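You operate a simulated robot arm through the tools that you are given. There is no shell and no other tool.

The job below is to be done with a simulated two-armed robot. You get a single attempt, and the scene is never put back.

TASK
Switch the screens off and wipe the grey monitor clean with gel on the white pad.
Fine: put the pad back and shut the blue tub. Set down upright: white felt pad. Where these are worked on the way, their far stop is far enough and under half their travel is too little: lid of the blue tub. What is to be rubbed or washed off counts as gone when no trace of it is left.

Only the result counts: the job must be done as asked and must still hold three seconds after the hand-in. Knocking over, shifting, dropping, spilling or breaking anything else fails it. A push-on lid holds only when it is set on centred and level and pressed home; a screw cap is set on level and turned clockwise until tight.

THE ROBOT
Two 7-joint arms with fingered hands on one trunk that stands fixed in place. Base frame: the origin is at the foot of the trunk, x ahead of it, y to its left, z up; the work surface is at about z = 880. Lengths are in mm, angles in rad, forces in N, time in s.
The left shoulder is at [61, 125, 1130], the right one opposite. With the tool pointing down near the work surface each hand reaches from about 500 to 880 mm from the base axis, measured 20 degrees to its own side. Payload 3.6 kg a hand.
The TCP of each hand is the grasp point between the finger pads, 34 mm short of the fingertips. In the tool frame z runs along the fingers and y along their closing line. Largest opening 116 mm; the body of the gripper starts 40 mm behind the TCP. The gripper is a hand of 5 fingers: y runs from the thumb to the fingers, the wrist lies at [-16, -160, -164] in the tool frame, and closing takes about 1.5 s.
Orientation is that of the tool frame in the base frame, as a unit quaternion [w, x, y, z]. With the fingers straight down and the wrist toward the robot, the tool's x, y and z point along [0, 1, 0], [1, 0, 0] and [0, 0, -1] of the base frame.

THE INTERFACE
- The arms move only by the tool send_rows. It takes "left_rows", "right_rows" or both (then of equal length, played together; a hand with none holds still); each is a list of rows, each an object (a shift or turn left out is 0, a gripper value left out holds the last) with "slide": the shift along the tool's x, y, z in units of 20 mm (1.0 is 20 mm), a list of three; "delta_rot": the turn, a rotation vector about the tool's x, y, z in units of 8 degrees (1.0 is 8 degrees), a list of three; "claw": the gripper command, from -1 (fully open) to 1 (shut), values between in proportion. In form: [{"slide": [x, y, z], "delta_rot": [wx, wy, wz], "claw": claw}, ...]. A call has 1 to 20 rows; each row shifts and turns the commanded pose from where the row before left it, along the tool's axes as they then stand. A call with a number of a shift or a turn outside -1 to 1 is refused whole. Rows are played at 5 a second. More than 50 mm and 0.15 rad between two rows, or a gripper value outside its range, and nothing of the call is played. A pose out of reach is approached as far as the arm can. The call stops where the force on the tool passes 80 N (or 10 N more than at its start, if that is more) or the arm is blocked; 0.2 s more then pass. The fingers move at their own pace (about 153 mm/s each) and stop on an object; they squeeze with about 25 N. The grip force told is the motor's: it shows also when the fingers shut on nothing. Time passes only in rows, and 0.2 s behind the last, so rows that do not move let the fingers close. The reply holds the time, the measured pose of the TCP, the force on the tool along the base axes, the opening and the grip force, in the units named above and with some noise, with the torque about the TCP (base axes, N m) and any sound that the robot's microphone picked up, and new pictures: "pictures" is both (left out), scene, wrist or none (wrist: the cameras of the hands that moved).
- Cameras (640 x 400 px; columns grow to the right, rows downward): "scene" is now at [142.9, 49.1, 1317.4]; the picture's right is [0.55, -0.84, 0.00], its down [-0.37, -0.24, -0.90] and it looks along [0.75, 0.49, -0.44] (base axes); focal length 214 px, centre (320, 200). "left" rides on the left gripper at [-69, -134, -110] in its tool frame; the picture's right is [-0.77, -0.19, 0.61], its down [0.59, -0.58, 0.57] and it looks along [0.25, 0.79, 0.55] (tool axes); focal length 256 px, centre (320, 200). "right" rides on the right gripper at [69, -134, -110] in its tool frame; the picture's right is [-0.77, 0.19, -0.61], its down [-0.59, -0.58, 0.57] and it looks along [-0.25, 0.80, 0.55] (tool axes); focal length 256 px, centre (320, 200). There is no depth. A picture from a camera that has moved, and an enlarged one, comes with that camera's place and axes in the base frame and with its lens.
- slide_trunk(by): slides the trunk up (or, below 0, down) by that many mm; the arms and the scene camera ride with it, the base frame stays. It gives what a move gives, with no picture.
- preshape(shape, hand): the hand has 5 fingers and takes this shape, open, in about a second: jaw (thumb against the fingers, like two jaws); tri (thumb and two fingers); tip (a fingertip pinch); poke (one finger out to press); point (the index stretched); flat (the hand flat); cup (the hand cupped); fist (a fist). The gripper value then closes the fingers along that shape, each until it touches; the sizes above hold for jaw. It gives what a move gives, with no picture.
- pan_tilt(pan, tilt): turns the head with the scene camera to pan (to the left, within 1.501 rad either way) and tilt (down, from -0.506 to 1.204), counted from straight ahead of the robot. It gives what a move gives, and a new picture of the scene camera.
- enlarge(camera, box): a new picture of the part [left, top, right, bottom] of that camera's present view, enlarged. No time passes.
- finish_job(): hands the job in; it is judged then, once.

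Places have to be worked out from the pictures, the camera data and where the tool is seen. Open the grippers and draw the arms clear of the work before you hand the job in, unless the task says otherwise.

The tools are called as name(argument=value, ...) on one line, values as JSON. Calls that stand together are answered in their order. send_rows: Moves the arms, as the interface text tells. Its arguments: {"type":"object","properties":{"left_rows":{"type":"array"},"right_rows":{"type":"array"},"pictures":{"type":"string","enum":["both","scene","wrist","none"]}},"required":[]} The other tools are called the same way: slide_trunk (by) slides the trunk up or down; preshape (shape, hand) gives the hand a shape; pan_tilt (pan, tilt) turns the head that bears the scene camera; enlarge (camera, box) takes an enlarged picture of a part of a camera's view; finish_job () hands the job in.

At the start:

```text
t: 0.0
left_position: [340.3, 427.0, 1265.6]
left_orientation: [0.001, 0.707, 0.707, 0.0]
left_ft_force: [-0.7, 0.2, 0.8]
left_wrist_torque: [0.02, 0.0, -0.01]
left_finger_gap: 116.1
left_grasp_force: 0.2
left_shape: jaw
right_position: [561.2, 100.7, 1221.6]
right_orientation: [-0.001, 0.707, 0.707, 0.0]
right_ft_force: [-0.3, -0.2, 0.0]
right_wrist_torque: [-0.04, 0.03, 0.01]
right_finger_gap: 116.0
right_grasp_force: 0.0
right_shape: jaw
trunk travel left (down, up): [-325.0, 437.0]
head pan, tilt: [0.579, 0.457]
```

scene: 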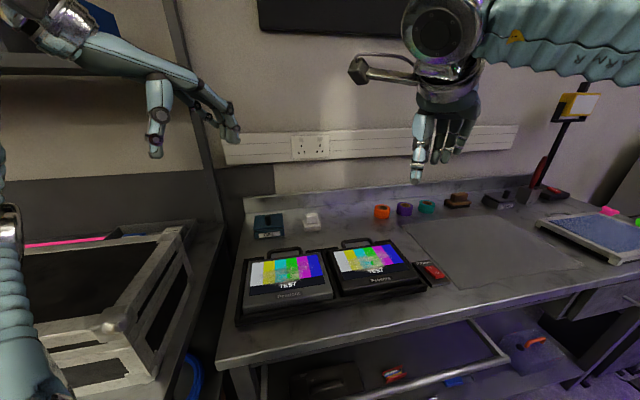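
right: 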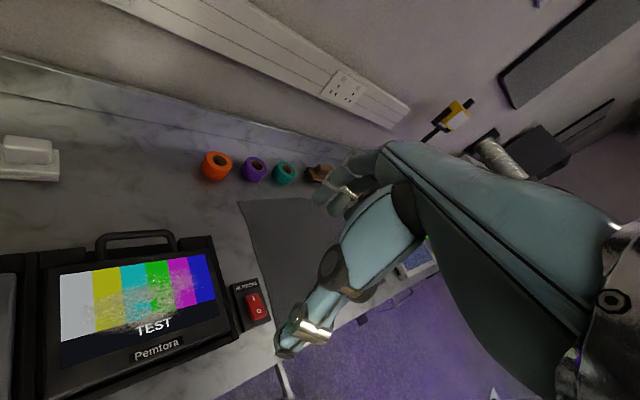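
left: 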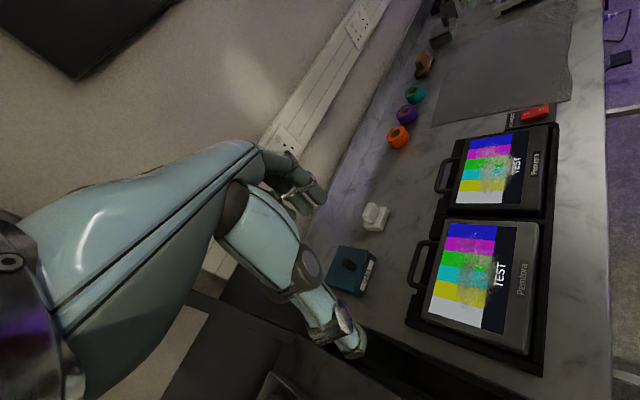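

I see two monitors on the bench showing test screens, a red rocker switch to the right of them, a blue tub and a white pad behind. I look closer at each first.

enlarge(camera="scene", box=[230, 190, 350, 265])

enlarge(camera="scene", box=[230, 230, 450, 330])

enlarge(camera="left", box=[310, 180, 550, 330])

enlarge(camera="right", box=[40, 220, 300, 382])

```text
5.33 times, centred on (290, 228) of scene
camera zoom: at [142.9, 49.1, 1317.4], right [0.55, -0.84, 0.0], down [-0.37, -0.24, -0.9], along [0.75, 0.49, -0.44], focal length 1144 px, centre (480, 53)
```

zoom: 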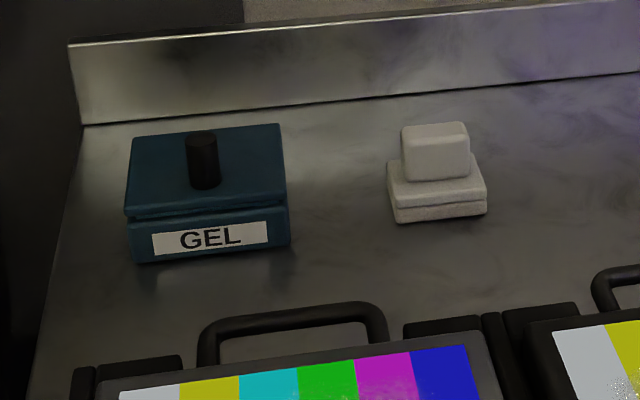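

```text
2.91 times, centred on (340, 280) of scene
camera zoom: at [142.9, 49.1, 1317.4], right [0.55, -0.84, 0.0], down [-0.37, -0.24, -0.9], along [0.75, 0.49, -0.44], focal length 624 px, centre (262, -33)
```

zoom: 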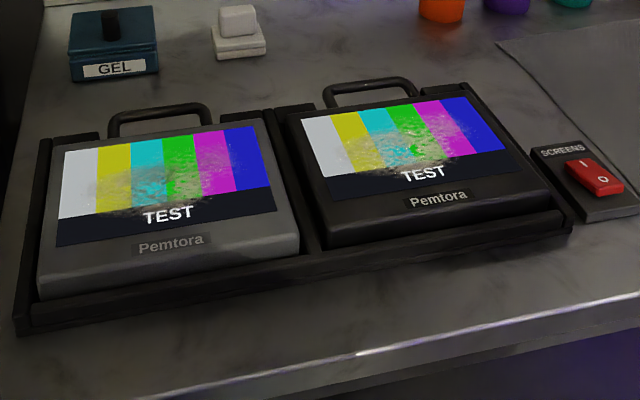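

```text
2.67 times, centred on (430, 255) of left
camera zoom: at [205.8, 357.8, 1375.7], right [-0.19, -0.77, -0.61], down [-0.58, 0.59, -0.57], along [0.79, 0.25, -0.55], focal length 683 px, centre (27, 53)
```

zoom: 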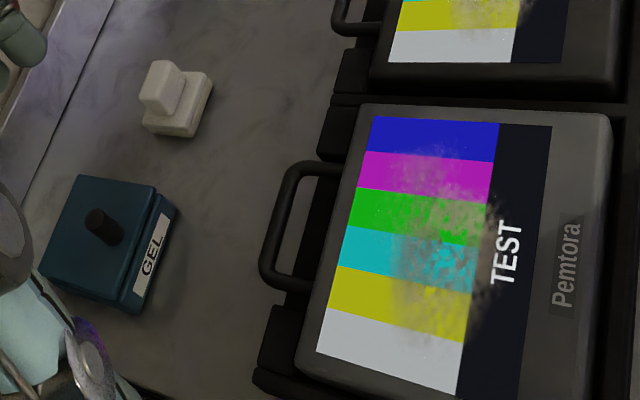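

```text
2.46 times, centred on (170, 301) of right
camera zoom: at [427.1, 168.0, 1333.4], right [0.19, -0.77, 0.61], down [-0.58, -0.59, -0.56], along [0.79, -0.25, -0.55], focal length 630 px, centre (689, -49)
```

zoom: 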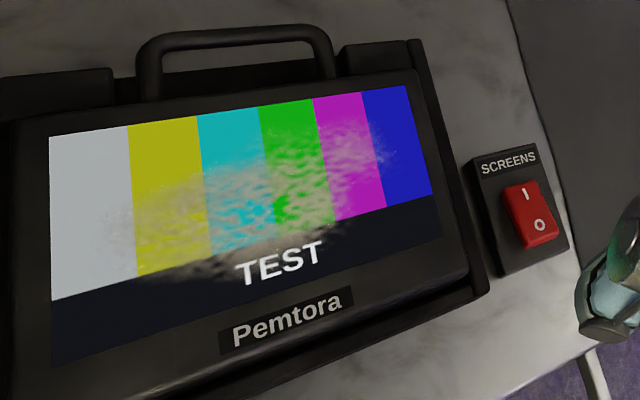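

The grey monitor is the left one, the tub is at about (585, 555) and the pad at about (682, 441). The SCREENS rocker's O half is at about (650, 21, 908). I shape the right hand to poke and look at where the fingertip ends up.

preshape(shape="poke", hand="right")

pan_tilt(pan=0.2, tilt=0.45)

enlarge(camera="right", box=[200, 100, 640, 400])

enlarge(camera="scene", box=[380, 80, 640, 280])

```text
t: 0.9
left_position: [340.1, 427.7, 1263.7]
left_orientation: [-0.001, 0.707, 0.707, -0.001]
left_ft_force: [-0.2, 0.1, 0.7]
left_wrist_torque: [0.02, 0.0, -0.03]
left_finger_gap: 115.9
left_grasp_force: 0.1
left_shape: jaw
right_position: [562.2, 100.6, 1223.0]
right_orientation: [-0.001, 0.707, 0.707, -0.001]
right_ft_force: [0.7, 0.2, -0.4]
right_wrist_torque: [0.01, -0.03, 0.04]
right_finger_gap: 0.0
right_grasp_force: 0.0
right_shape: poke
trunk travel left (down, up): [-325.0, 437.0]
head pan, tilt: [0.579, 0.457]
```

```text
t: 1.8
left_position: [339.6, 426.8, 1265.0]
left_orientation: [0.0, 0.708, 0.707, 0.0]
left_ft_force: [0.2, 0.5, -0.7]
left_wrist_torque: [0.01, -0.01, 0.01]
left_finger_gap: 115.8
left_grasp_force: 0.1
left_shape: jaw
right_position: [562.5, 100.4, 1223.8]
right_orientation: [-0.001, 0.707, 0.707, -0.001]
right_ft_force: [-0.9, -0.1, -0.4]
right_wrist_torque: [0.01, -0.02, -0.02]
right_finger_gap: 0.0
right_grasp_force: 0.1
right_shape: poke
trunk travel left (down, up): [-325.0, 437.0]
head pan, tilt: [0.201, 0.45]
camera scene: at [156.2, 17.2, 1318.0], right [0.2, -0.98, 0.0], down [-0.43, -0.09, -0.9], along [0.88, 0.18, -0.44], focal length 214 px, centre (320, 200)
```

scene: 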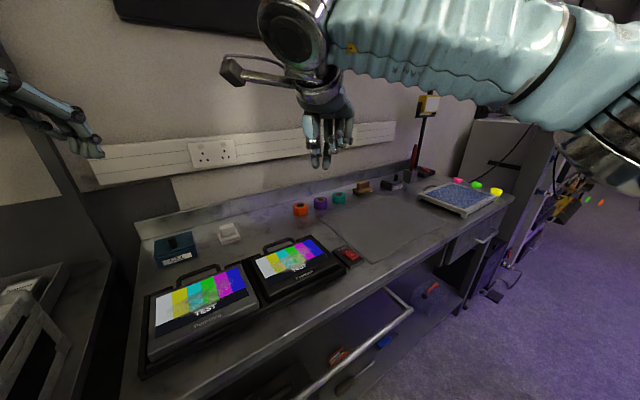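

```text
1.33 times, centred on (420, 250) of right
camera zoom: at [427.2, 168.0, 1333.4], right [0.19, -0.77, 0.61], down [-0.58, -0.59, -0.56], along [0.79, -0.25, -0.55], focal length 341 px, centre (187, 133)
```

zoom: 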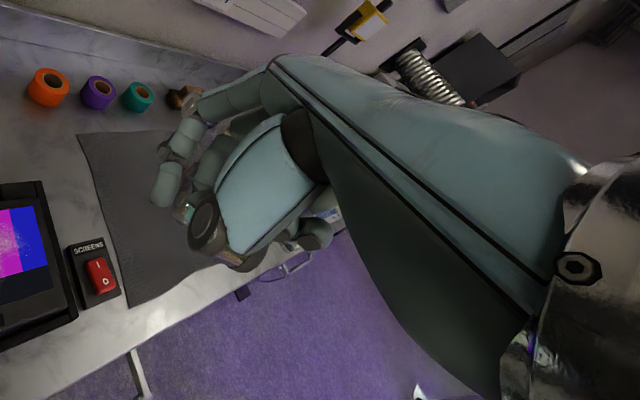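

```text
2.00 times, centred on (510, 180) of scene
camera zoom: at [156.2, 17.2, 1318.0], right [0.2, -0.98, 0.0], down [-0.43, -0.09, -0.9], along [0.88, 0.18, -0.44], focal length 429 px, centre (-60, 240)
```

zoom: 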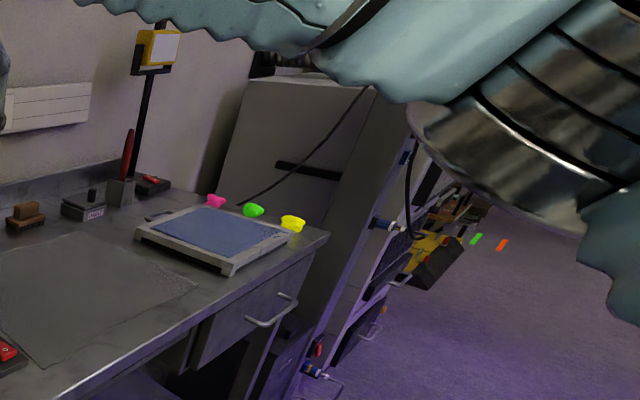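

The right hand is now in the poke shape. I zoom on it in the scene camera to find the fingertip.

enlarge(camera="scene", box=[250, 60, 410, 180])

enlarge(camera="right", box=[280, 140, 440, 300])

enlarge(camera="scene", box=[320, 230, 380, 270])

```text
3.33 times, centred on (330, 120) of scene
camera zoom: at [156.2, 17.2, 1318.0], right [0.2, -0.98, 0.0], down [-0.43, -0.09, -0.9], along [0.88, 0.18, -0.44], focal length 715 px, centre (287, 467)
```

zoom: 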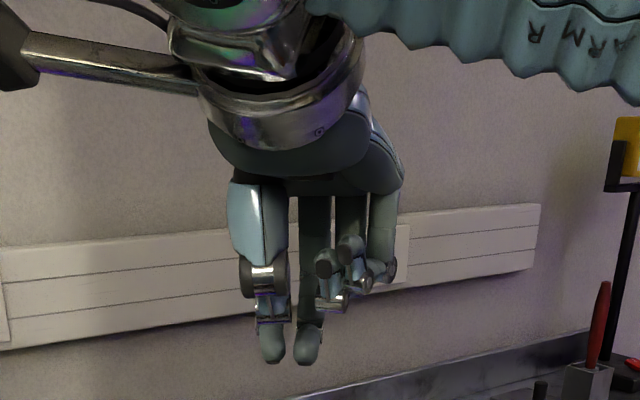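

```text
2.50 times, centred on (360, 220) of right
camera zoom: at [427.2, 168.0, 1333.4], right [0.19, -0.77, 0.61], down [-0.58, -0.59, -0.56], along [0.79, -0.25, -0.55], focal length 640 px, centre (220, 150)
```

zoom: 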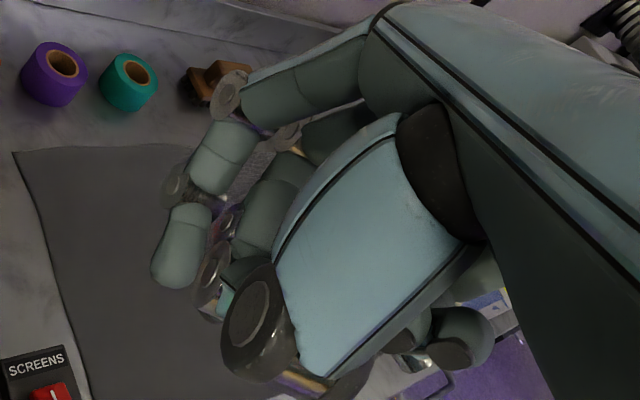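

```text
10.00 times, centred on (350, 250) of scene
camera zoom: at [156.2, 17.2, 1318.0], right [0.2, -0.98, 0.0], down [-0.43, -0.09, -0.9], along [0.88, 0.18, -0.44], focal length 2145 px, centre (20, -300)
```

zoom: 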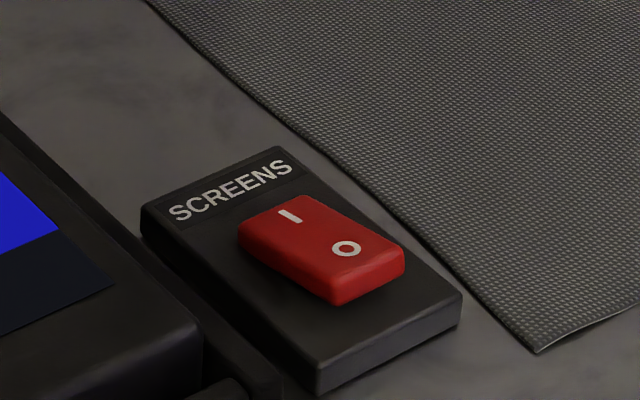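

The index tip appears to be about 25 mm ahead of the TCP and 54 mm below it. I bring the right hand over the rocker at a hover height and re-measure the fingertip there.

send_rows(right_rows=[{"slide": [-0.3, 0.26, 0.85]}, {"slide": [-0.3, 0.26, 0.85]}, {"slide": [-0.3, 0.26, 0.85]}, {"slide": [-0.3, 0.26, 0.85]}, {"slide": [-0.3, 0.26, 0.85]}, {"slide": [-0.3, 0.26, 0.85]}, {"slide": [-0.3, 0.26, 0.85]}, {"slide": [-0.3, 0.26, 0.85]}, {"slide": [-0.3, 0.26, 0.85]}, {"slide": [-0.3, 0.26, 0.85]}, {"slide": [-0.3, 0.26, 0.85]}, {"slide": [-0.3, 0.26, 0.85]}])

```text
t: 4.3
left_position: [341.4, 426.3, 1265.6]
left_orientation: [0.0, 0.707, 0.707, 0.0]
left_ft_force: [0.1, -0.2, 0.2]
left_wrist_torque: [0.03, 0.01, 0.0]
left_finger_gap: 116.2
left_grasp_force: 0.0
left_shape: jaw
right_position: [624.2, 27.1, 1019.7]
right_orientation: [0.0, 0.707, 0.707, 0.0]
right_ft_force: [0.4, 0.0, 0.8]
right_wrist_torque: [0.0, -0.03, 0.01]
right_finger_gap: 0.0
right_grasp_force: 0.0
right_shape: poke
trunk travel left (down, up): [-325.0, 437.0]
head pan, tilt: [0.201, 0.45]
camera scene: at [156.3, 16.6, 1318.0], right [0.2, -0.98, 0.0], down [-0.43, -0.09, -0.9], along [0.88, 0.18, -0.44], focal length 214 px, centre (320, 200)
camera right: at [489.1, 94.8, 1129.6], right [0.19, -0.77, 0.61], down [-0.58, -0.59, -0.57], along [0.8, -0.25, -0.55], focal length 256 px, centre (320, 200)
```

scene: 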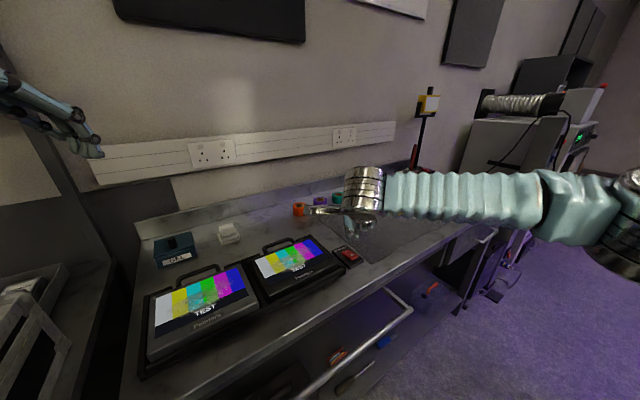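
right: 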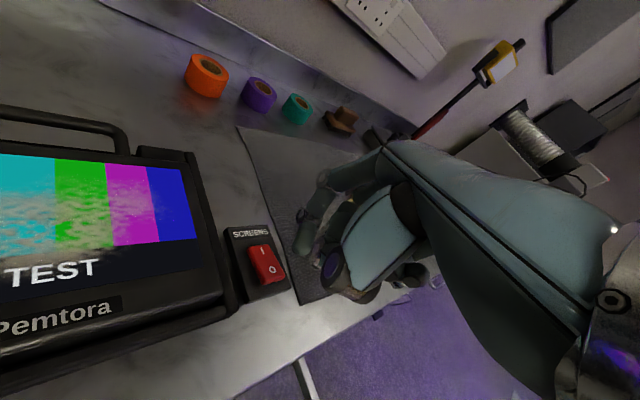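

enlarge(camera="scene", box=[300, 190, 400, 270])

enlarge(camera="right", box=[210, 150, 410, 310])

```text
5.00 times, centred on (350, 230) of scene
camera zoom: at [156.3, 16.6, 1318.0], right [0.2, -0.98, 0.0], down [-0.43, -0.09, -0.9], along [0.88, 0.18, -0.44], focal length 1072 px, centre (170, 50)
```

zoom: 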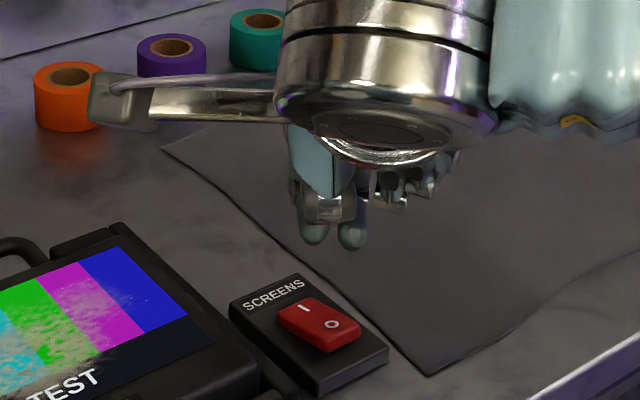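

```text
2.50 times, centred on (310, 230) of right
camera zoom: at [489.1, 94.8, 1129.6], right [0.19, -0.77, 0.61], down [-0.58, -0.59, -0.57], along [0.8, -0.25, -0.55], focal length 640 px, centre (345, 125)
```

zoom: 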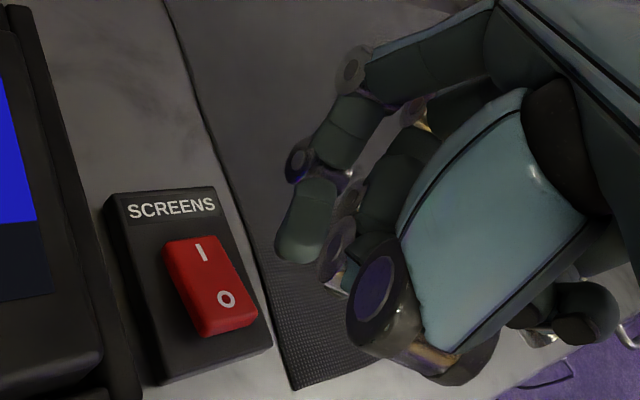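

Matching both views, the index tip is at TCP + (-10, +8, -30) and the O mark is at about (652, 22, 908). I shift so that the tip is over the outer part of the O half and lower to about 25 mm above it.

send_rows(right_rows=[{"slide": [-0.3, 0.56, 0.5]}, {"slide": [-0.3, 0.56, 0.5]}, {"slide": [-0.3, 0.56, 0.5]}, {"slide": [0, 0, 0.6]}, {"slide": [0, 0, 0.6]}])

enlarge(camera="scene", box=[310, 210, 390, 270])

enlarge(camera="right", box=[210, 150, 410, 310])

```text
t: 5.5
left_position: [340.4, 427.3, 1265.3]
left_orientation: [0.0, 0.707, 0.707, 0.001]
left_ft_force: [-0.8, 0.4, -0.3]
left_wrist_torque: [-0.02, -0.02, 0.01]
left_finger_gap: 115.9
left_grasp_force: 0.1
left_shape: jaw
right_position: [659.0, 10.6, 965.2]
right_orientation: [0.0, 0.706, 0.708, 0.0]
right_ft_force: [0.1, 0.0, -0.4]
right_wrist_torque: [0.0, 0.01, 0.0]
right_finger_gap: 0.0
right_grasp_force: 0.0
right_shape: poke
trunk travel left (down, up): [-325.0, 437.0]
head pan, tilt: [0.201, 0.45]
camera scene: at [156.3, 16.9, 1318.0], right [0.2, -0.98, 0.0], down [-0.43, -0.09, -0.9], along [0.88, 0.18, -0.44], focal length 214 px, centre (320, 200)
camera right: at [523.6, 78.1, 1075.4], right [0.19, -0.77, 0.61], down [-0.58, -0.59, -0.56], along [0.8, -0.25, -0.55], focal length 256 px, centre (320, 200)
```

scene: 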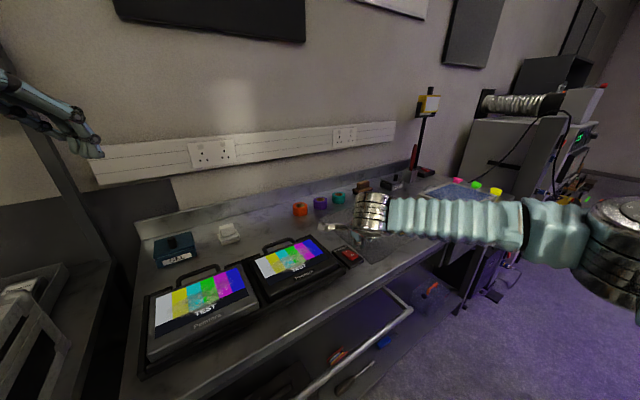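
right: 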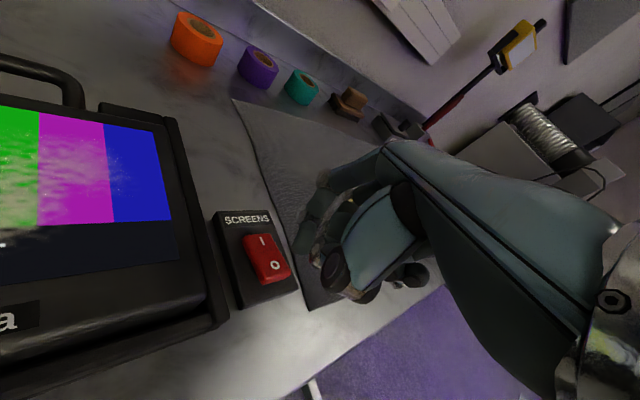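

```text
6.67 times, centred on (350, 240) of scene
camera zoom: at [156.3, 16.9, 1318.0], right [0.2, -0.98, 0.0], down [-0.43, -0.09, -0.9], along [0.88, 0.18, -0.44], focal length 1430 px, centre (120, -67)
```

zoom: 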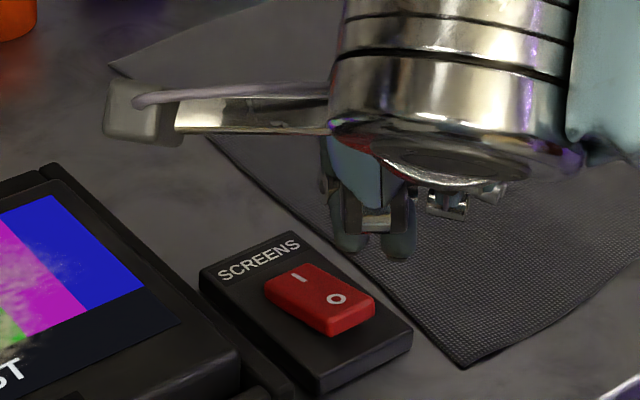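

```text
2.50 times, centred on (310, 230) of right
camera zoom: at [523.6, 78.1, 1075.4], right [0.19, -0.77, 0.61], down [-0.58, -0.59, -0.56], along [0.8, -0.25, -0.55], focal length 640 px, centre (345, 125)
```

zoom: 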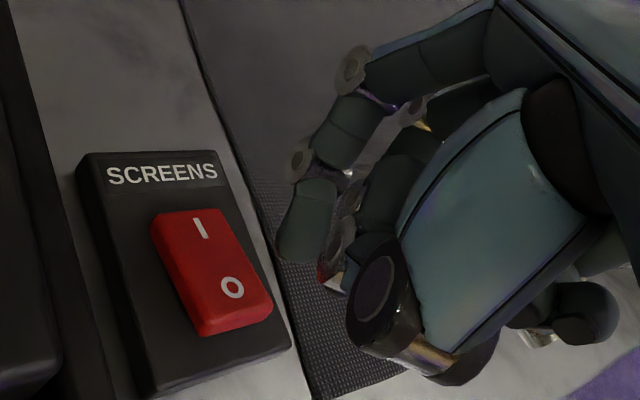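

The tip is over the O half at about (646, 20), some 30 mm above it. I lower gently and watch the force.

send_rows(right_rows=[{"slide": [0.05, 0.1, 0.4]}, {"slide": [0.05, 0.05, 0.4]}, {"slide": [0, 0, 0.25]}])

enlarge(camera="scene", box=[310, 210, 390, 270])

enlarge(camera="right", box=[210, 150, 410, 310])

```text
t: 6.3
left_position: [340.3, 427.3, 1265.9]
left_orientation: [0.001, 0.707, 0.707, 0.0]
left_ft_force: [0.3, 0.0, -0.3]
left_wrist_torque: [-0.02, -0.02, 0.01]
left_finger_gap: 115.8
left_grasp_force: 0.1
left_shape: jaw
right_position: [660.3, 13.9, 943.8]
right_orientation: [-0.001, 0.708, 0.707, 0.0]
right_ft_force: [1.3, -1.1, -0.4]
right_wrist_torque: [-0.03, 0.01, -0.01]
right_finger_gap: 0.0
right_grasp_force: 0.0
right_shape: poke
trunk travel left (down, up): [-325.0, 437.0]
head pan, tilt: [0.201, 0.45]
camera scene: at [156.2, 17.0, 1318.0], right [0.2, -0.98, 0.0], down [-0.43, -0.09, -0.9], along [0.88, 0.18, -0.44], focal length 214 px, centre (320, 200)
camera right: at [526.2, 79.9, 1054.6], right [0.19, -0.77, 0.61], down [-0.58, -0.59, -0.56], along [0.79, -0.25, -0.55], focal length 256 px, centre (320, 200)
```

scene: 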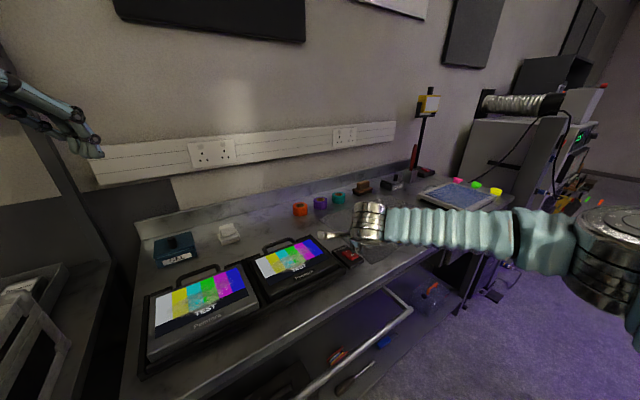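
right: 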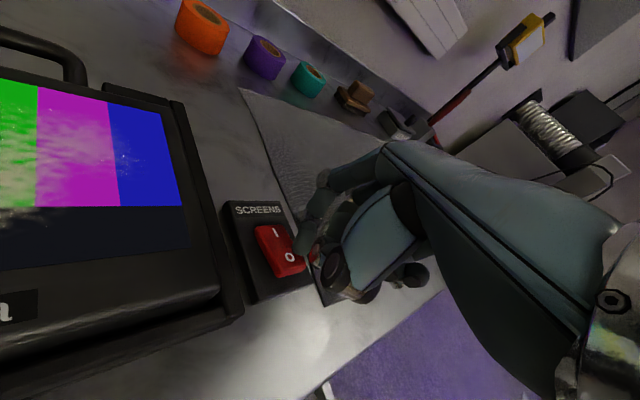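

```text
6.67 times, centred on (350, 240) of scene
camera zoom: at [156.2, 17.0, 1318.0], right [0.2, -0.98, 0.0], down [-0.43, -0.09, -0.9], along [0.88, 0.18, -0.44], focal length 1430 px, centre (120, -67)
```

zoom: 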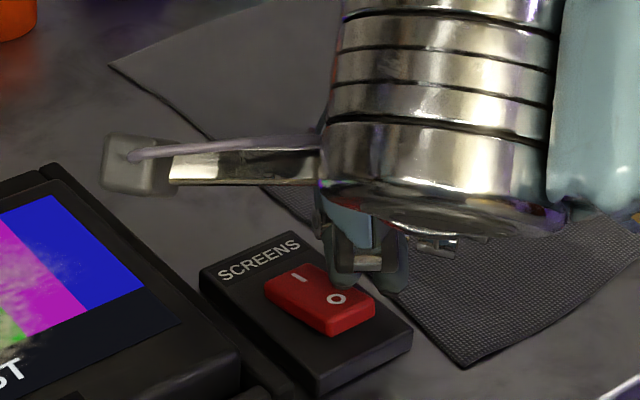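

```text
2.50 times, centred on (310, 230) of right
camera zoom: at [526.2, 79.9, 1054.6], right [0.19, -0.77, 0.61], down [-0.58, -0.59, -0.56], along [0.79, -0.25, -0.55], focal length 640 px, centre (345, 125)
```

zoom: 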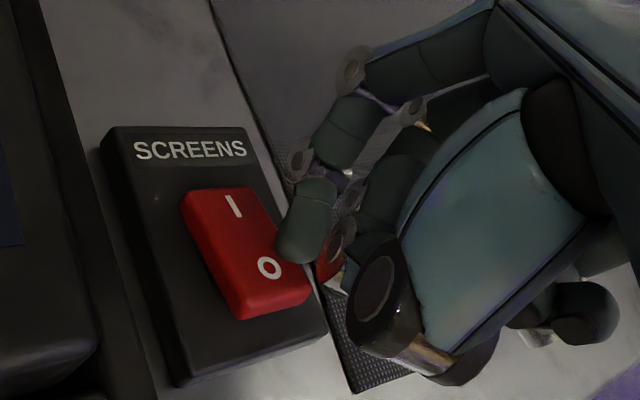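

The tip is now at about (650, 20, 915), right on the O half. I press down in small steps.

send_rows(right_rows=[{"slide": [0, 0, 0.15]}, {"slide": [0, 0, 0.15]}, {"slide": [0, 0, 0.15]}, {"slide": [0, 0, 0.15]}])

enlarge(camera="scene", box=[240, 200, 400, 300])

enlarge(camera="right", box=[210, 150, 410, 310])

```text
t: 7.3
left_position: [339.8, 426.0, 1265.6]
left_orientation: [0.0, 0.707, 0.707, 0.001]
left_ft_force: [-0.8, 0.8, 0.0]
left_wrist_torque: [-0.01, -0.01, -0.01]
left_finger_gap: 116.1
left_grasp_force: 0.1
left_shape: jaw
right_position: [661.3, 12.4, 935.3]
right_orientation: [0.001, 0.707, 0.707, 0.003]
right_ft_force: [-1.5, -1.9, 14.4]
right_wrist_torque: [0.1, 0.08, -0.01]
right_finger_gap: 0.0
right_grasp_force: 0.0
right_shape: poke
trunk travel left (down, up): [-325.0, 437.0]
head pan, tilt: [0.201, 0.45]
camera scene: at [154.4, 16.4, 1318.5], right [0.2, -0.98, 0.0], down [-0.43, -0.09, -0.9], along [0.88, 0.18, -0.43], focal length 214 px, centre (320, 200)
camera right: at [525.4, 79.5, 1045.3], right [0.18, -0.77, 0.61], down [-0.57, -0.59, -0.57], along [0.8, -0.25, -0.55], focal length 256 px, centre (320, 200)
```

scene: 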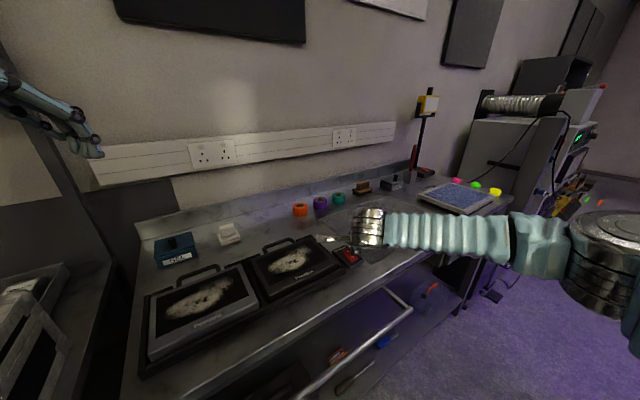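
right: 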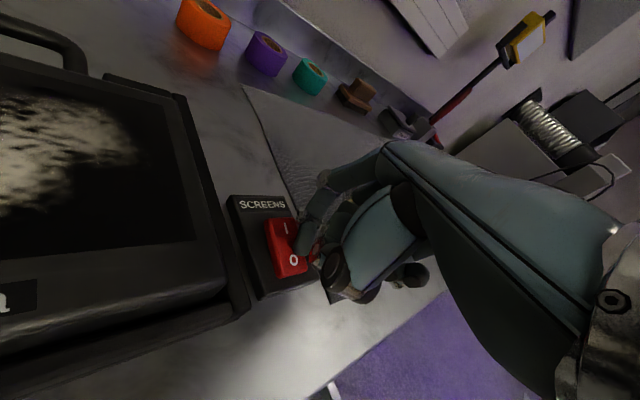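

```text
4.00 times, centred on (320, 250) of scene
camera zoom: at [154.4, 16.4, 1318.5], right [0.2, -0.98, 0.0], down [-0.43, -0.09, -0.9], along [0.88, 0.18, -0.43], focal length 858 px, centre (320, 0)
```

zoom: 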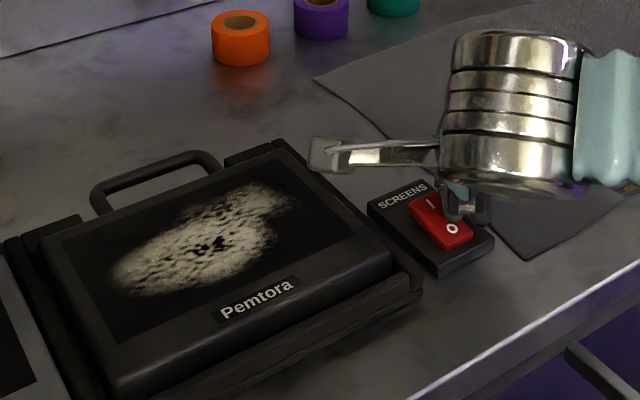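

```text
2.50 times, centred on (310, 230) of right
camera zoom: at [525.4, 79.5, 1045.3], right [0.18, -0.77, 0.61], down [-0.57, -0.59, -0.57], along [0.8, -0.25, -0.55], focal length 640 px, centre (345, 125)
```

zoom: 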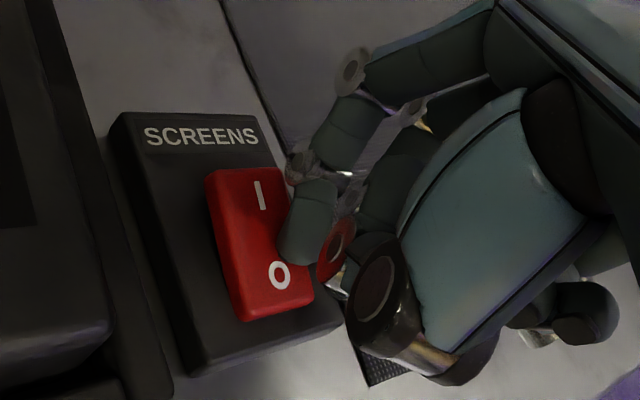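

The screens went dark and the rocker flipped at 14 N. I lift the right hand straight up and park it to the right, out of the way.

send_rows(right_rows=[{"slide": [0, 0, -0.5]}, {"slide": [0, 0, -0.9]}, {"slide": [0, 0, -0.9]}, {"slide": [0, 0, -0.9]}, {"slide": [0, 0, -0.9]}, {"slide": [0, 0, -0.9]}, {"slide": [0, 0, -0.9]}, {"slide": [-0.9, -0.3, -0.9]}, {"slide": [-0.9, -0.3, -0.9]}, {"slide": [-0.9, -0.3, -0.9]}, {"slide": [-0.9, -0.3, -0.9]}, {"slide": [-0.9, -0.3, -0.9]}, {"slide": [-0.9, -0.3, -0.9]}, {"slide": [-0.9, -0.3, -0.9]}, {"slide": [-0.9, -0.3, -0.9]}, {"slide": [-0.9, -0.3, 0]}, {"slide": [-0.9, -0.3, 0]}], pictures="none")

pan_tilt(pan=0.7, tilt=0.6)

enlarge(camera="scene", box=[240, 130, 400, 230])

enlarge(camera="scene", box=[200, 180, 440, 330])

```text
t: 10.9
left_position: [341.1, 425.6, 1266.3]
left_orientation: [-0.001, 0.707, 0.707, 0.001]
left_ft_force: [-0.1, -0.4, -1.0]
left_wrist_torque: [0.02, 0.02, 0.03]
left_finger_gap: 116.1
left_grasp_force: 0.0
left_shape: jaw
right_position: [600.5, -169.6, 1194.1]
right_orientation: [-0.001, 0.707, 0.707, 0.0]
right_ft_force: [0.4, 0.0, 0.1]
right_wrist_torque: [-0.01, 0.03, 0.02]
right_finger_gap: 0.1
right_grasp_force: 0.1
right_shape: poke
trunk travel left (down, up): [-325.0, 437.0]
head pan, tilt: [0.201, 0.45]
```

```text
t: 11.9
left_position: [340.3, 426.5, 1264.2]
left_orientation: [0.001, 0.707, 0.707, 0.0]
left_ft_force: [0.7, 0.5, -0.3]
left_wrist_torque: [-0.02, 0.0, -0.02]
left_finger_gap: 116.1
left_grasp_force: 0.2
left_shape: jaw
right_position: [600.7, -167.7, 1194.8]
right_orientation: [-0.001, 0.706, 0.708, -0.001]
right_ft_force: [0.1, -0.3, -0.2]
right_wrist_torque: [0.0, 0.0, -0.02]
right_finger_gap: 0.0
right_grasp_force: 0.1
right_shape: poke
trunk travel left (down, up): [-325.0, 437.0]
head pan, tilt: [0.7, 0.6]
camera scene: at [133.6, 55.1, 1304.5], right [0.64, -0.77, 0.0], down [-0.43, -0.36, -0.83], along [0.63, 0.53, -0.57], focal length 214 px, centre (320, 200)
```

scene: 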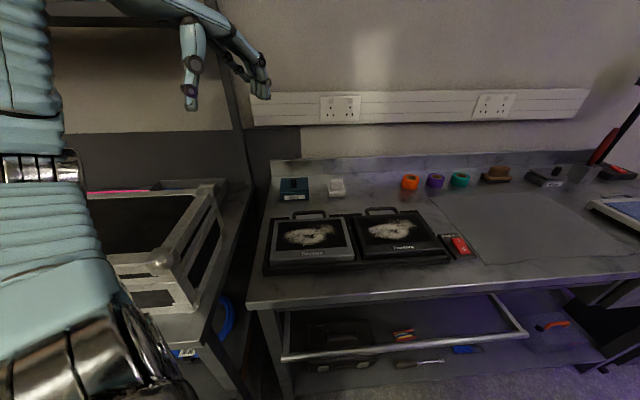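

```text
4.00 times, centred on (320, 180) of scene
camera zoom: at [133.6, 55.1, 1304.5], right [0.64, -0.77, 0.0], down [-0.43, -0.36, -0.83], along [0.63, 0.53, -0.57], focal length 858 px, centre (320, 280)
```

zoom: 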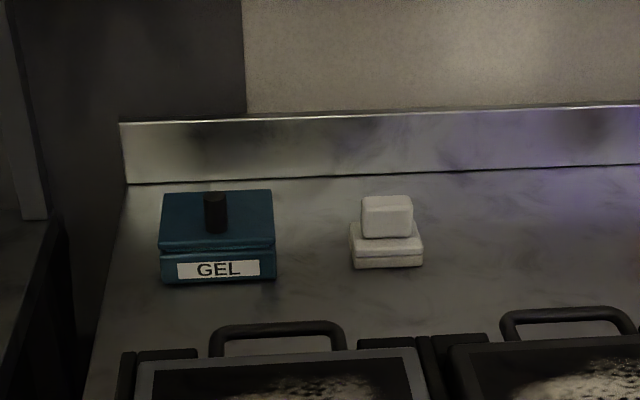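

```text
2.67 times, centred on (320, 255) of scene
camera zoom: at [133.6, 55.1, 1304.5], right [0.64, -0.77, 0.0], down [-0.43, -0.36, -0.83], along [0.63, 0.53, -0.57], focal length 572 px, centre (320, 53)
```

zoom: 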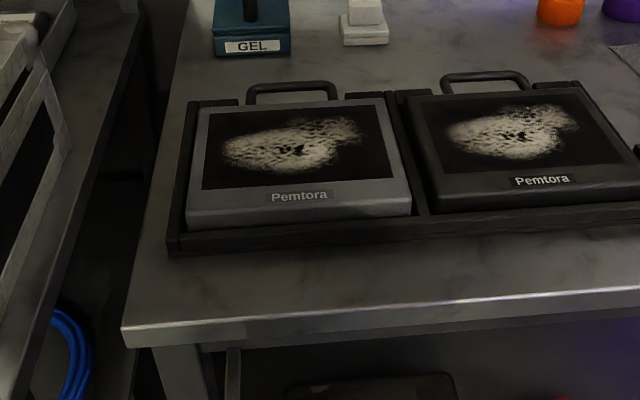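

Both dirty screens are now off, and the stain on the grey monitor is clear. I raise the trunk by 150 mm to give the left arm room near the body, then turn the left hand to the bench heading (about 44 degrees) to look at the tub.

slide_trunk(by=150)

send_rows(left_rows=[{"slide": [0, 0.5, 0.5], "delta_rot": [0, 0, -0.92]}, {"slide": [0, 0.5, 0.5], "delta_rot": [0, 0, -0.92]}, {"slide": [0, 0.5, 0.5], "delta_rot": [0, 0, -0.92]}, {"slide": [0, 0.5, 0.5], "delta_rot": [0, 0, -0.92]}, {"slide": [0, 0.5, 0.5], "delta_rot": [0, 0, -0.92]}, {"slide": [0, 0.5, 0.5], "delta_rot": [0, 0, -0.92]}])

```text
t: 13.6
left_position: [340.5, 427.1, 1414.9]
left_orientation: [0.0, 0.707, 0.708, 0.0]
left_ft_force: [0.1, 0.4, -0.2]
left_wrist_torque: [0.01, 0.03, 0.04]
left_finger_gap: 115.9
left_grasp_force: 0.1
left_shape: jaw
right_position: [601.9, -168.0, 1342.8]
right_orientation: [-0.001, 0.707, 0.707, 0.0]
right_ft_force: [-0.3, 0.3, 0.0]
right_wrist_torque: [0.03, 0.01, 0.0]
right_finger_gap: 0.2
right_grasp_force: 0.1
right_shape: poke
trunk travel left (down, up): [-475.0, 287.0]
head pan, tilt: [0.7, 0.6]
```

```text
t: 15.0
left_position: [398.1, 445.0, 1355.2]
left_orientation: [-0.001, 0.388, 0.921, 0.0]
left_ft_force: [-0.2, -0.7, -0.2]
left_wrist_torque: [-0.02, 0.0, 0.0]
left_finger_gap: 115.8
left_grasp_force: 0.0
left_shape: jaw
right_position: [600.2, -168.2, 1342.8]
right_orientation: [-0.002, 0.707, 0.707, -0.001]
right_ft_force: [0.6, 0.9, -0.1]
right_wrist_torque: [0.0, 0.01, 0.0]
right_finger_gap: 0.0
right_grasp_force: 0.0
right_shape: poke
trunk travel left (down, up): [-475.0, 287.0]
head pan, tilt: [0.7, 0.6]
camera scene: at [94.5, 54.8, 1456.2], right [0.64, -0.76, 0.0], down [-0.43, -0.36, -0.82], along [0.63, 0.53, -0.57], focal length 214 px, centre (320, 200)
camera left: at [348.6, 302.0, 1464.5], right [0.4, -0.68, -0.61], down [-0.82, 0.02, -0.57], along [0.4, 0.73, -0.55], focal length 256 px, centre (320, 200)
```

scene: 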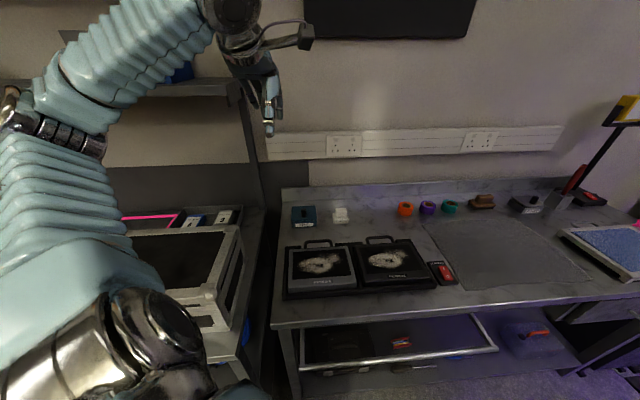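
left: 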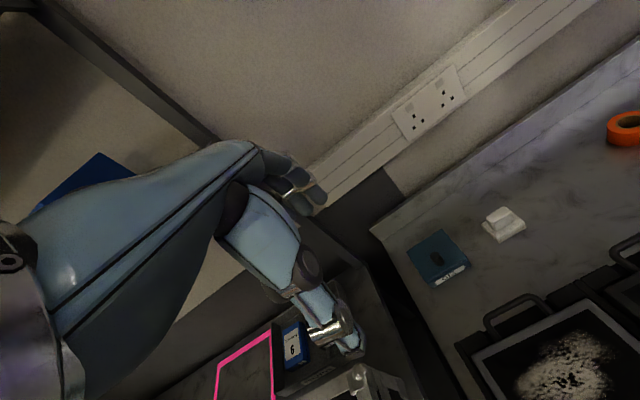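

The left hand is at the bench heading now. I zoom in on the tub, pad and monitor from both cameras.

enlarge(camera="left", box=[390, 190, 550, 290])

enlarge(camera="scene", box=[280, 190, 360, 240])

enlarge(camera="scene", box=[270, 230, 390, 305])

```text
4.00 times, centred on (470, 240) of left
camera zoom: at [348.6, 302.0, 1464.5], right [0.4, -0.68, -0.61], down [-0.82, 0.02, -0.57], along [0.4, 0.73, -0.55], focal length 1024 px, centre (-280, 40)
```

zoom: 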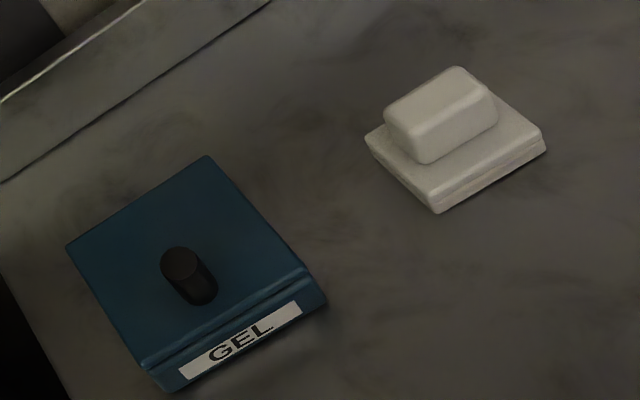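

```text
8.00 times, centred on (320, 215) of scene
camera zoom: at [94.5, 54.8, 1456.2], right [0.64, -0.76, 0.0], down [-0.43, -0.36, -0.82], along [0.63, 0.53, -0.57], focal length 1716 px, centre (320, 80)
```

zoom: 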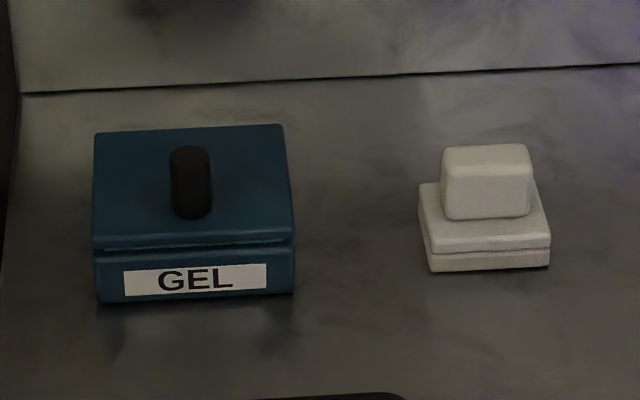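

```text
5.33 times, centred on (330, 268) of scene
camera zoom: at [94.5, 54.8, 1456.2], right [0.64, -0.76, 0.0], down [-0.43, -0.36, -0.82], along [0.63, 0.53, -0.57], focal length 1144 px, centre (267, -160)
```

zoom: 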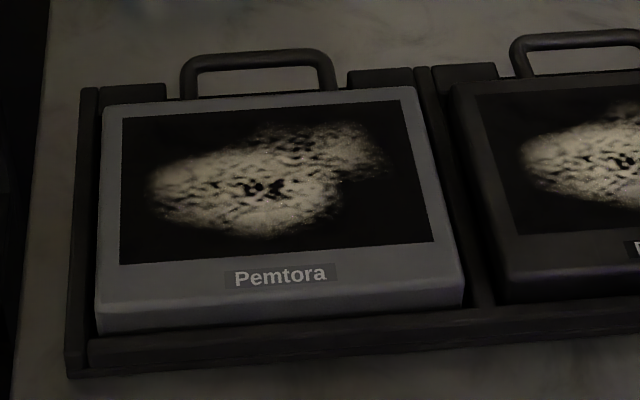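

The knob looks to be at about (556, 526), its top at z ≈ 964 and the lid top at about 938. It sits nearer the front, so the lid is probably hinged at the back. I bring the left hand above the knob to look closer.

send_rows(left_rows=[{"slide": [-0.17, 0.56, 0.85], "claw": -0.2}, {"slide": [-0.17, 0.56, 0.85]}, {"slide": [-0.17, 0.56, 0.85]}, {"slide": [-0.17, 0.56, 0.85]}, {"slide": [-0.17, 0.56, 0.85]}, {"slide": [-0.17, 0.56, 0.85]}, {"slide": [-0.17, 0.56, 0.85]}, {"slide": [-0.17, 0.56, 0.85]}, {"slide": [-0.17, 0.56, 0.85]}, {"slide": [-0.17, 0.56, 0.85]}, {"slide": [-0.17, 0.56, 0.85]}, {"slide": [-0.17, 0.56, 0.85]}, {"slide": [-0.17, 0.56, 0.85]}, {"slide": [-0.17, 0.56, 0.85]}, {"slide": [-0.17, 0.56, 0.85]}])

enlarge(camera="left", box=[240, 150, 480, 300])

enlarge(camera="scene", box=[260, 130, 380, 235])

```text
t: 18.2
left_position: [553.1, 526.0, 1100.4]
left_orientation: [0.0, 0.389, 0.921, 0.001]
left_ft_force: [0.2, 0.0, -0.2]
left_wrist_torque: [-0.03, -0.01, 0.03]
left_finger_gap: 70.0
left_grasp_force: 0.1
left_shape: jaw
right_position: [601.2, -168.0, 1343.3]
right_orientation: [-0.001, 0.706, 0.708, 0.0]
right_ft_force: [0.8, 0.4, -0.2]
right_wrist_torque: [-0.01, 0.02, -0.02]
right_finger_gap: 0.0
right_grasp_force: 0.1
right_shape: poke
trunk travel left (down, up): [-475.0, 287.0]
head pan, tilt: [0.7, 0.6]
camera scene: at [94.9, 55.5, 1456.1], right [0.64, -0.76, 0.0], down [-0.43, -0.36, -0.82], along [0.63, 0.53, -0.57], focal length 214 px, centre (320, 200)
camera left: at [503.9, 383.7, 1210.0], right [0.4, -0.68, -0.61], down [-0.82, 0.02, -0.56], along [0.4, 0.73, -0.55], focal length 256 px, centre (320, 200)
```

scene: 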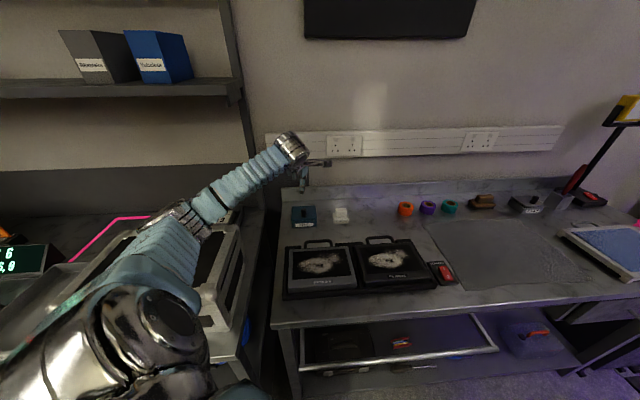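
left: 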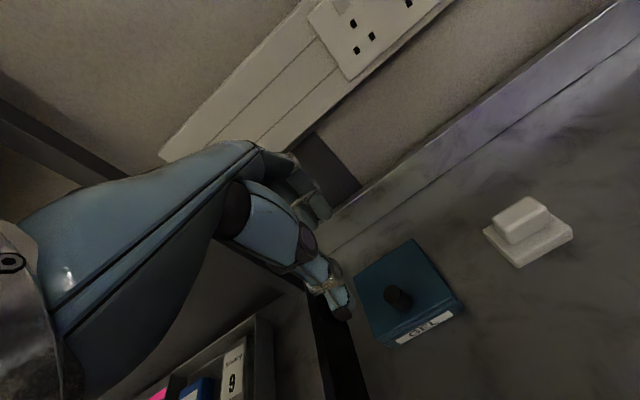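

```text
2.67 times, centred on (360, 225) of left
camera zoom: at [503.9, 383.7, 1210.0], right [0.4, -0.68, -0.61], down [-0.82, 0.02, -0.56], along [0.4, 0.73, -0.55], focal length 683 px, centre (213, 133)
```

zoom: 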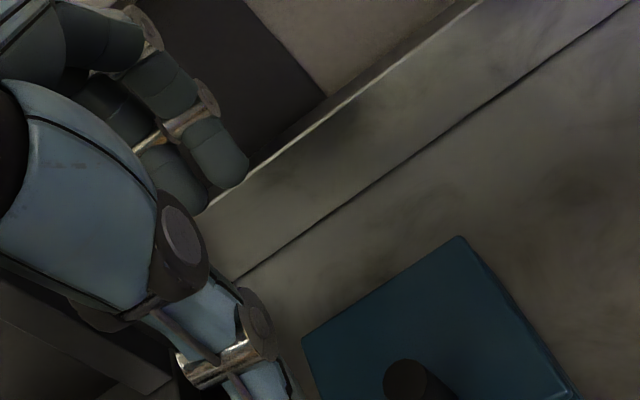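

```text
3.81 times, centred on (320, 182) of scene
camera zoom: at [94.9, 55.5, 1456.1], right [0.64, -0.76, 0.0], down [-0.43, -0.36, -0.82], along [0.63, 0.53, -0.57], focal length 817 px, centre (320, 267)
```

zoom: 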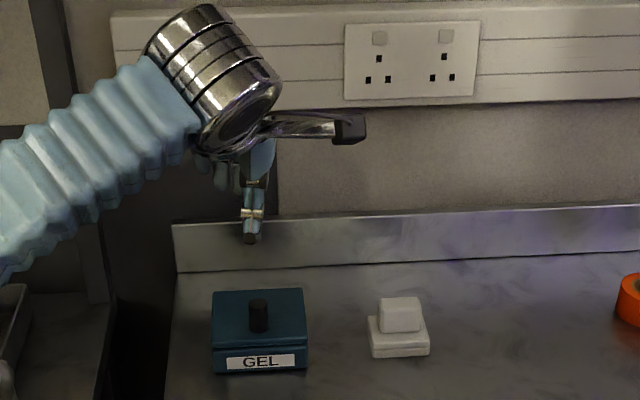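

The thumb tip measures at tool (0, -58, 23) at this opening, and the knob axis is at about (557, 525). I lower toward the knob, keeping the fingertips clear above the lid.

send_rows(left_rows=[{"slide": [-0.03, 0.02, 0.95]}, {"slide": [-0.03, 0.02, 0.95]}, {"slide": [-0.03, 0.02, 0.95]}, {"slide": [-0.03, 0.02, 0.95]}, {"slide": [-0.03, 0.02, 0.95]}, {"slide": [-0.03, 0.02, 0.95]}])

enlarge(camera="left", box=[240, 170, 440, 330])

enlarge(camera="scene", box=[270, 165, 370, 235])

```text
t: 19.6
left_position: [556.0, 525.0, 985.1]
left_orientation: [0.0, 0.389, 0.921, 0.001]
left_ft_force: [0.4, 0.3, 0.5]
left_wrist_torque: [-0.01, 0.01, 0.0]
left_finger_gap: 69.8
left_grasp_force: 0.1
left_shape: jaw
right_position: [601.3, -168.6, 1342.8]
right_orientation: [0.0, 0.707, 0.707, 0.0]
right_ft_force: [-0.7, -0.5, 0.5]
right_wrist_torque: [-0.01, -0.02, 0.03]
right_finger_gap: 0.0
right_grasp_force: 0.1
right_shape: poke
trunk travel left (down, up): [-475.0, 287.0]
head pan, tilt: [0.7, 0.6]
camera scene: at [94.5, 55.2, 1456.1], right [0.64, -0.76, 0.0], down [-0.43, -0.36, -0.82], along [0.63, 0.53, -0.57], focal length 214 px, centre (320, 200)
camera left: at [507.0, 380.9, 1096.6], right [0.4, -0.68, -0.61], down [-0.82, 0.02, -0.57], along [0.4, 0.73, -0.55], focal length 256 px, centre (320, 200)
```

scene: 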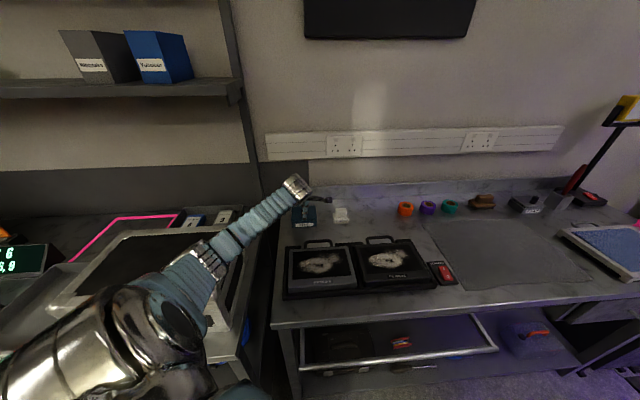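
left: 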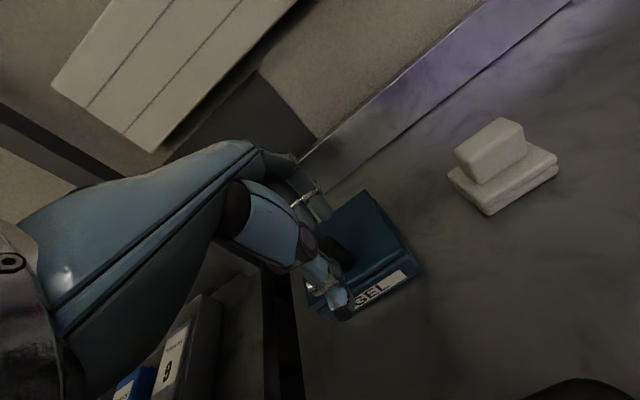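

```text
2.50 times, centred on (340, 250) of left
camera zoom: at [507.0, 380.9, 1096.6], right [0.4, -0.68, -0.61], down [-0.82, 0.02, -0.57], along [0.4, 0.73, -0.55], focal length 640 px, centre (270, 75)
```

zoom: 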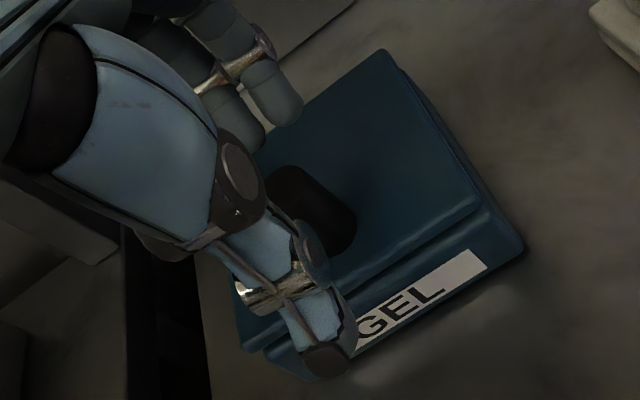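

```text
5.71 times, centred on (320, 200) of scene
camera zoom: at [94.5, 55.2, 1456.1], right [0.64, -0.76, 0.0], down [-0.43, -0.36, -0.82], along [0.63, 0.53, -0.57], focal length 1226 px, centre (320, 200)
```

zoom: 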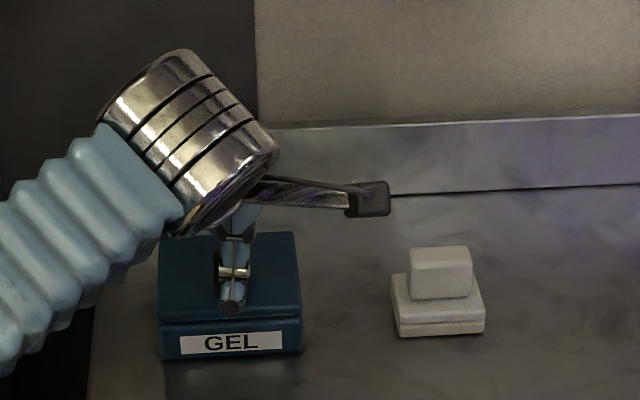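

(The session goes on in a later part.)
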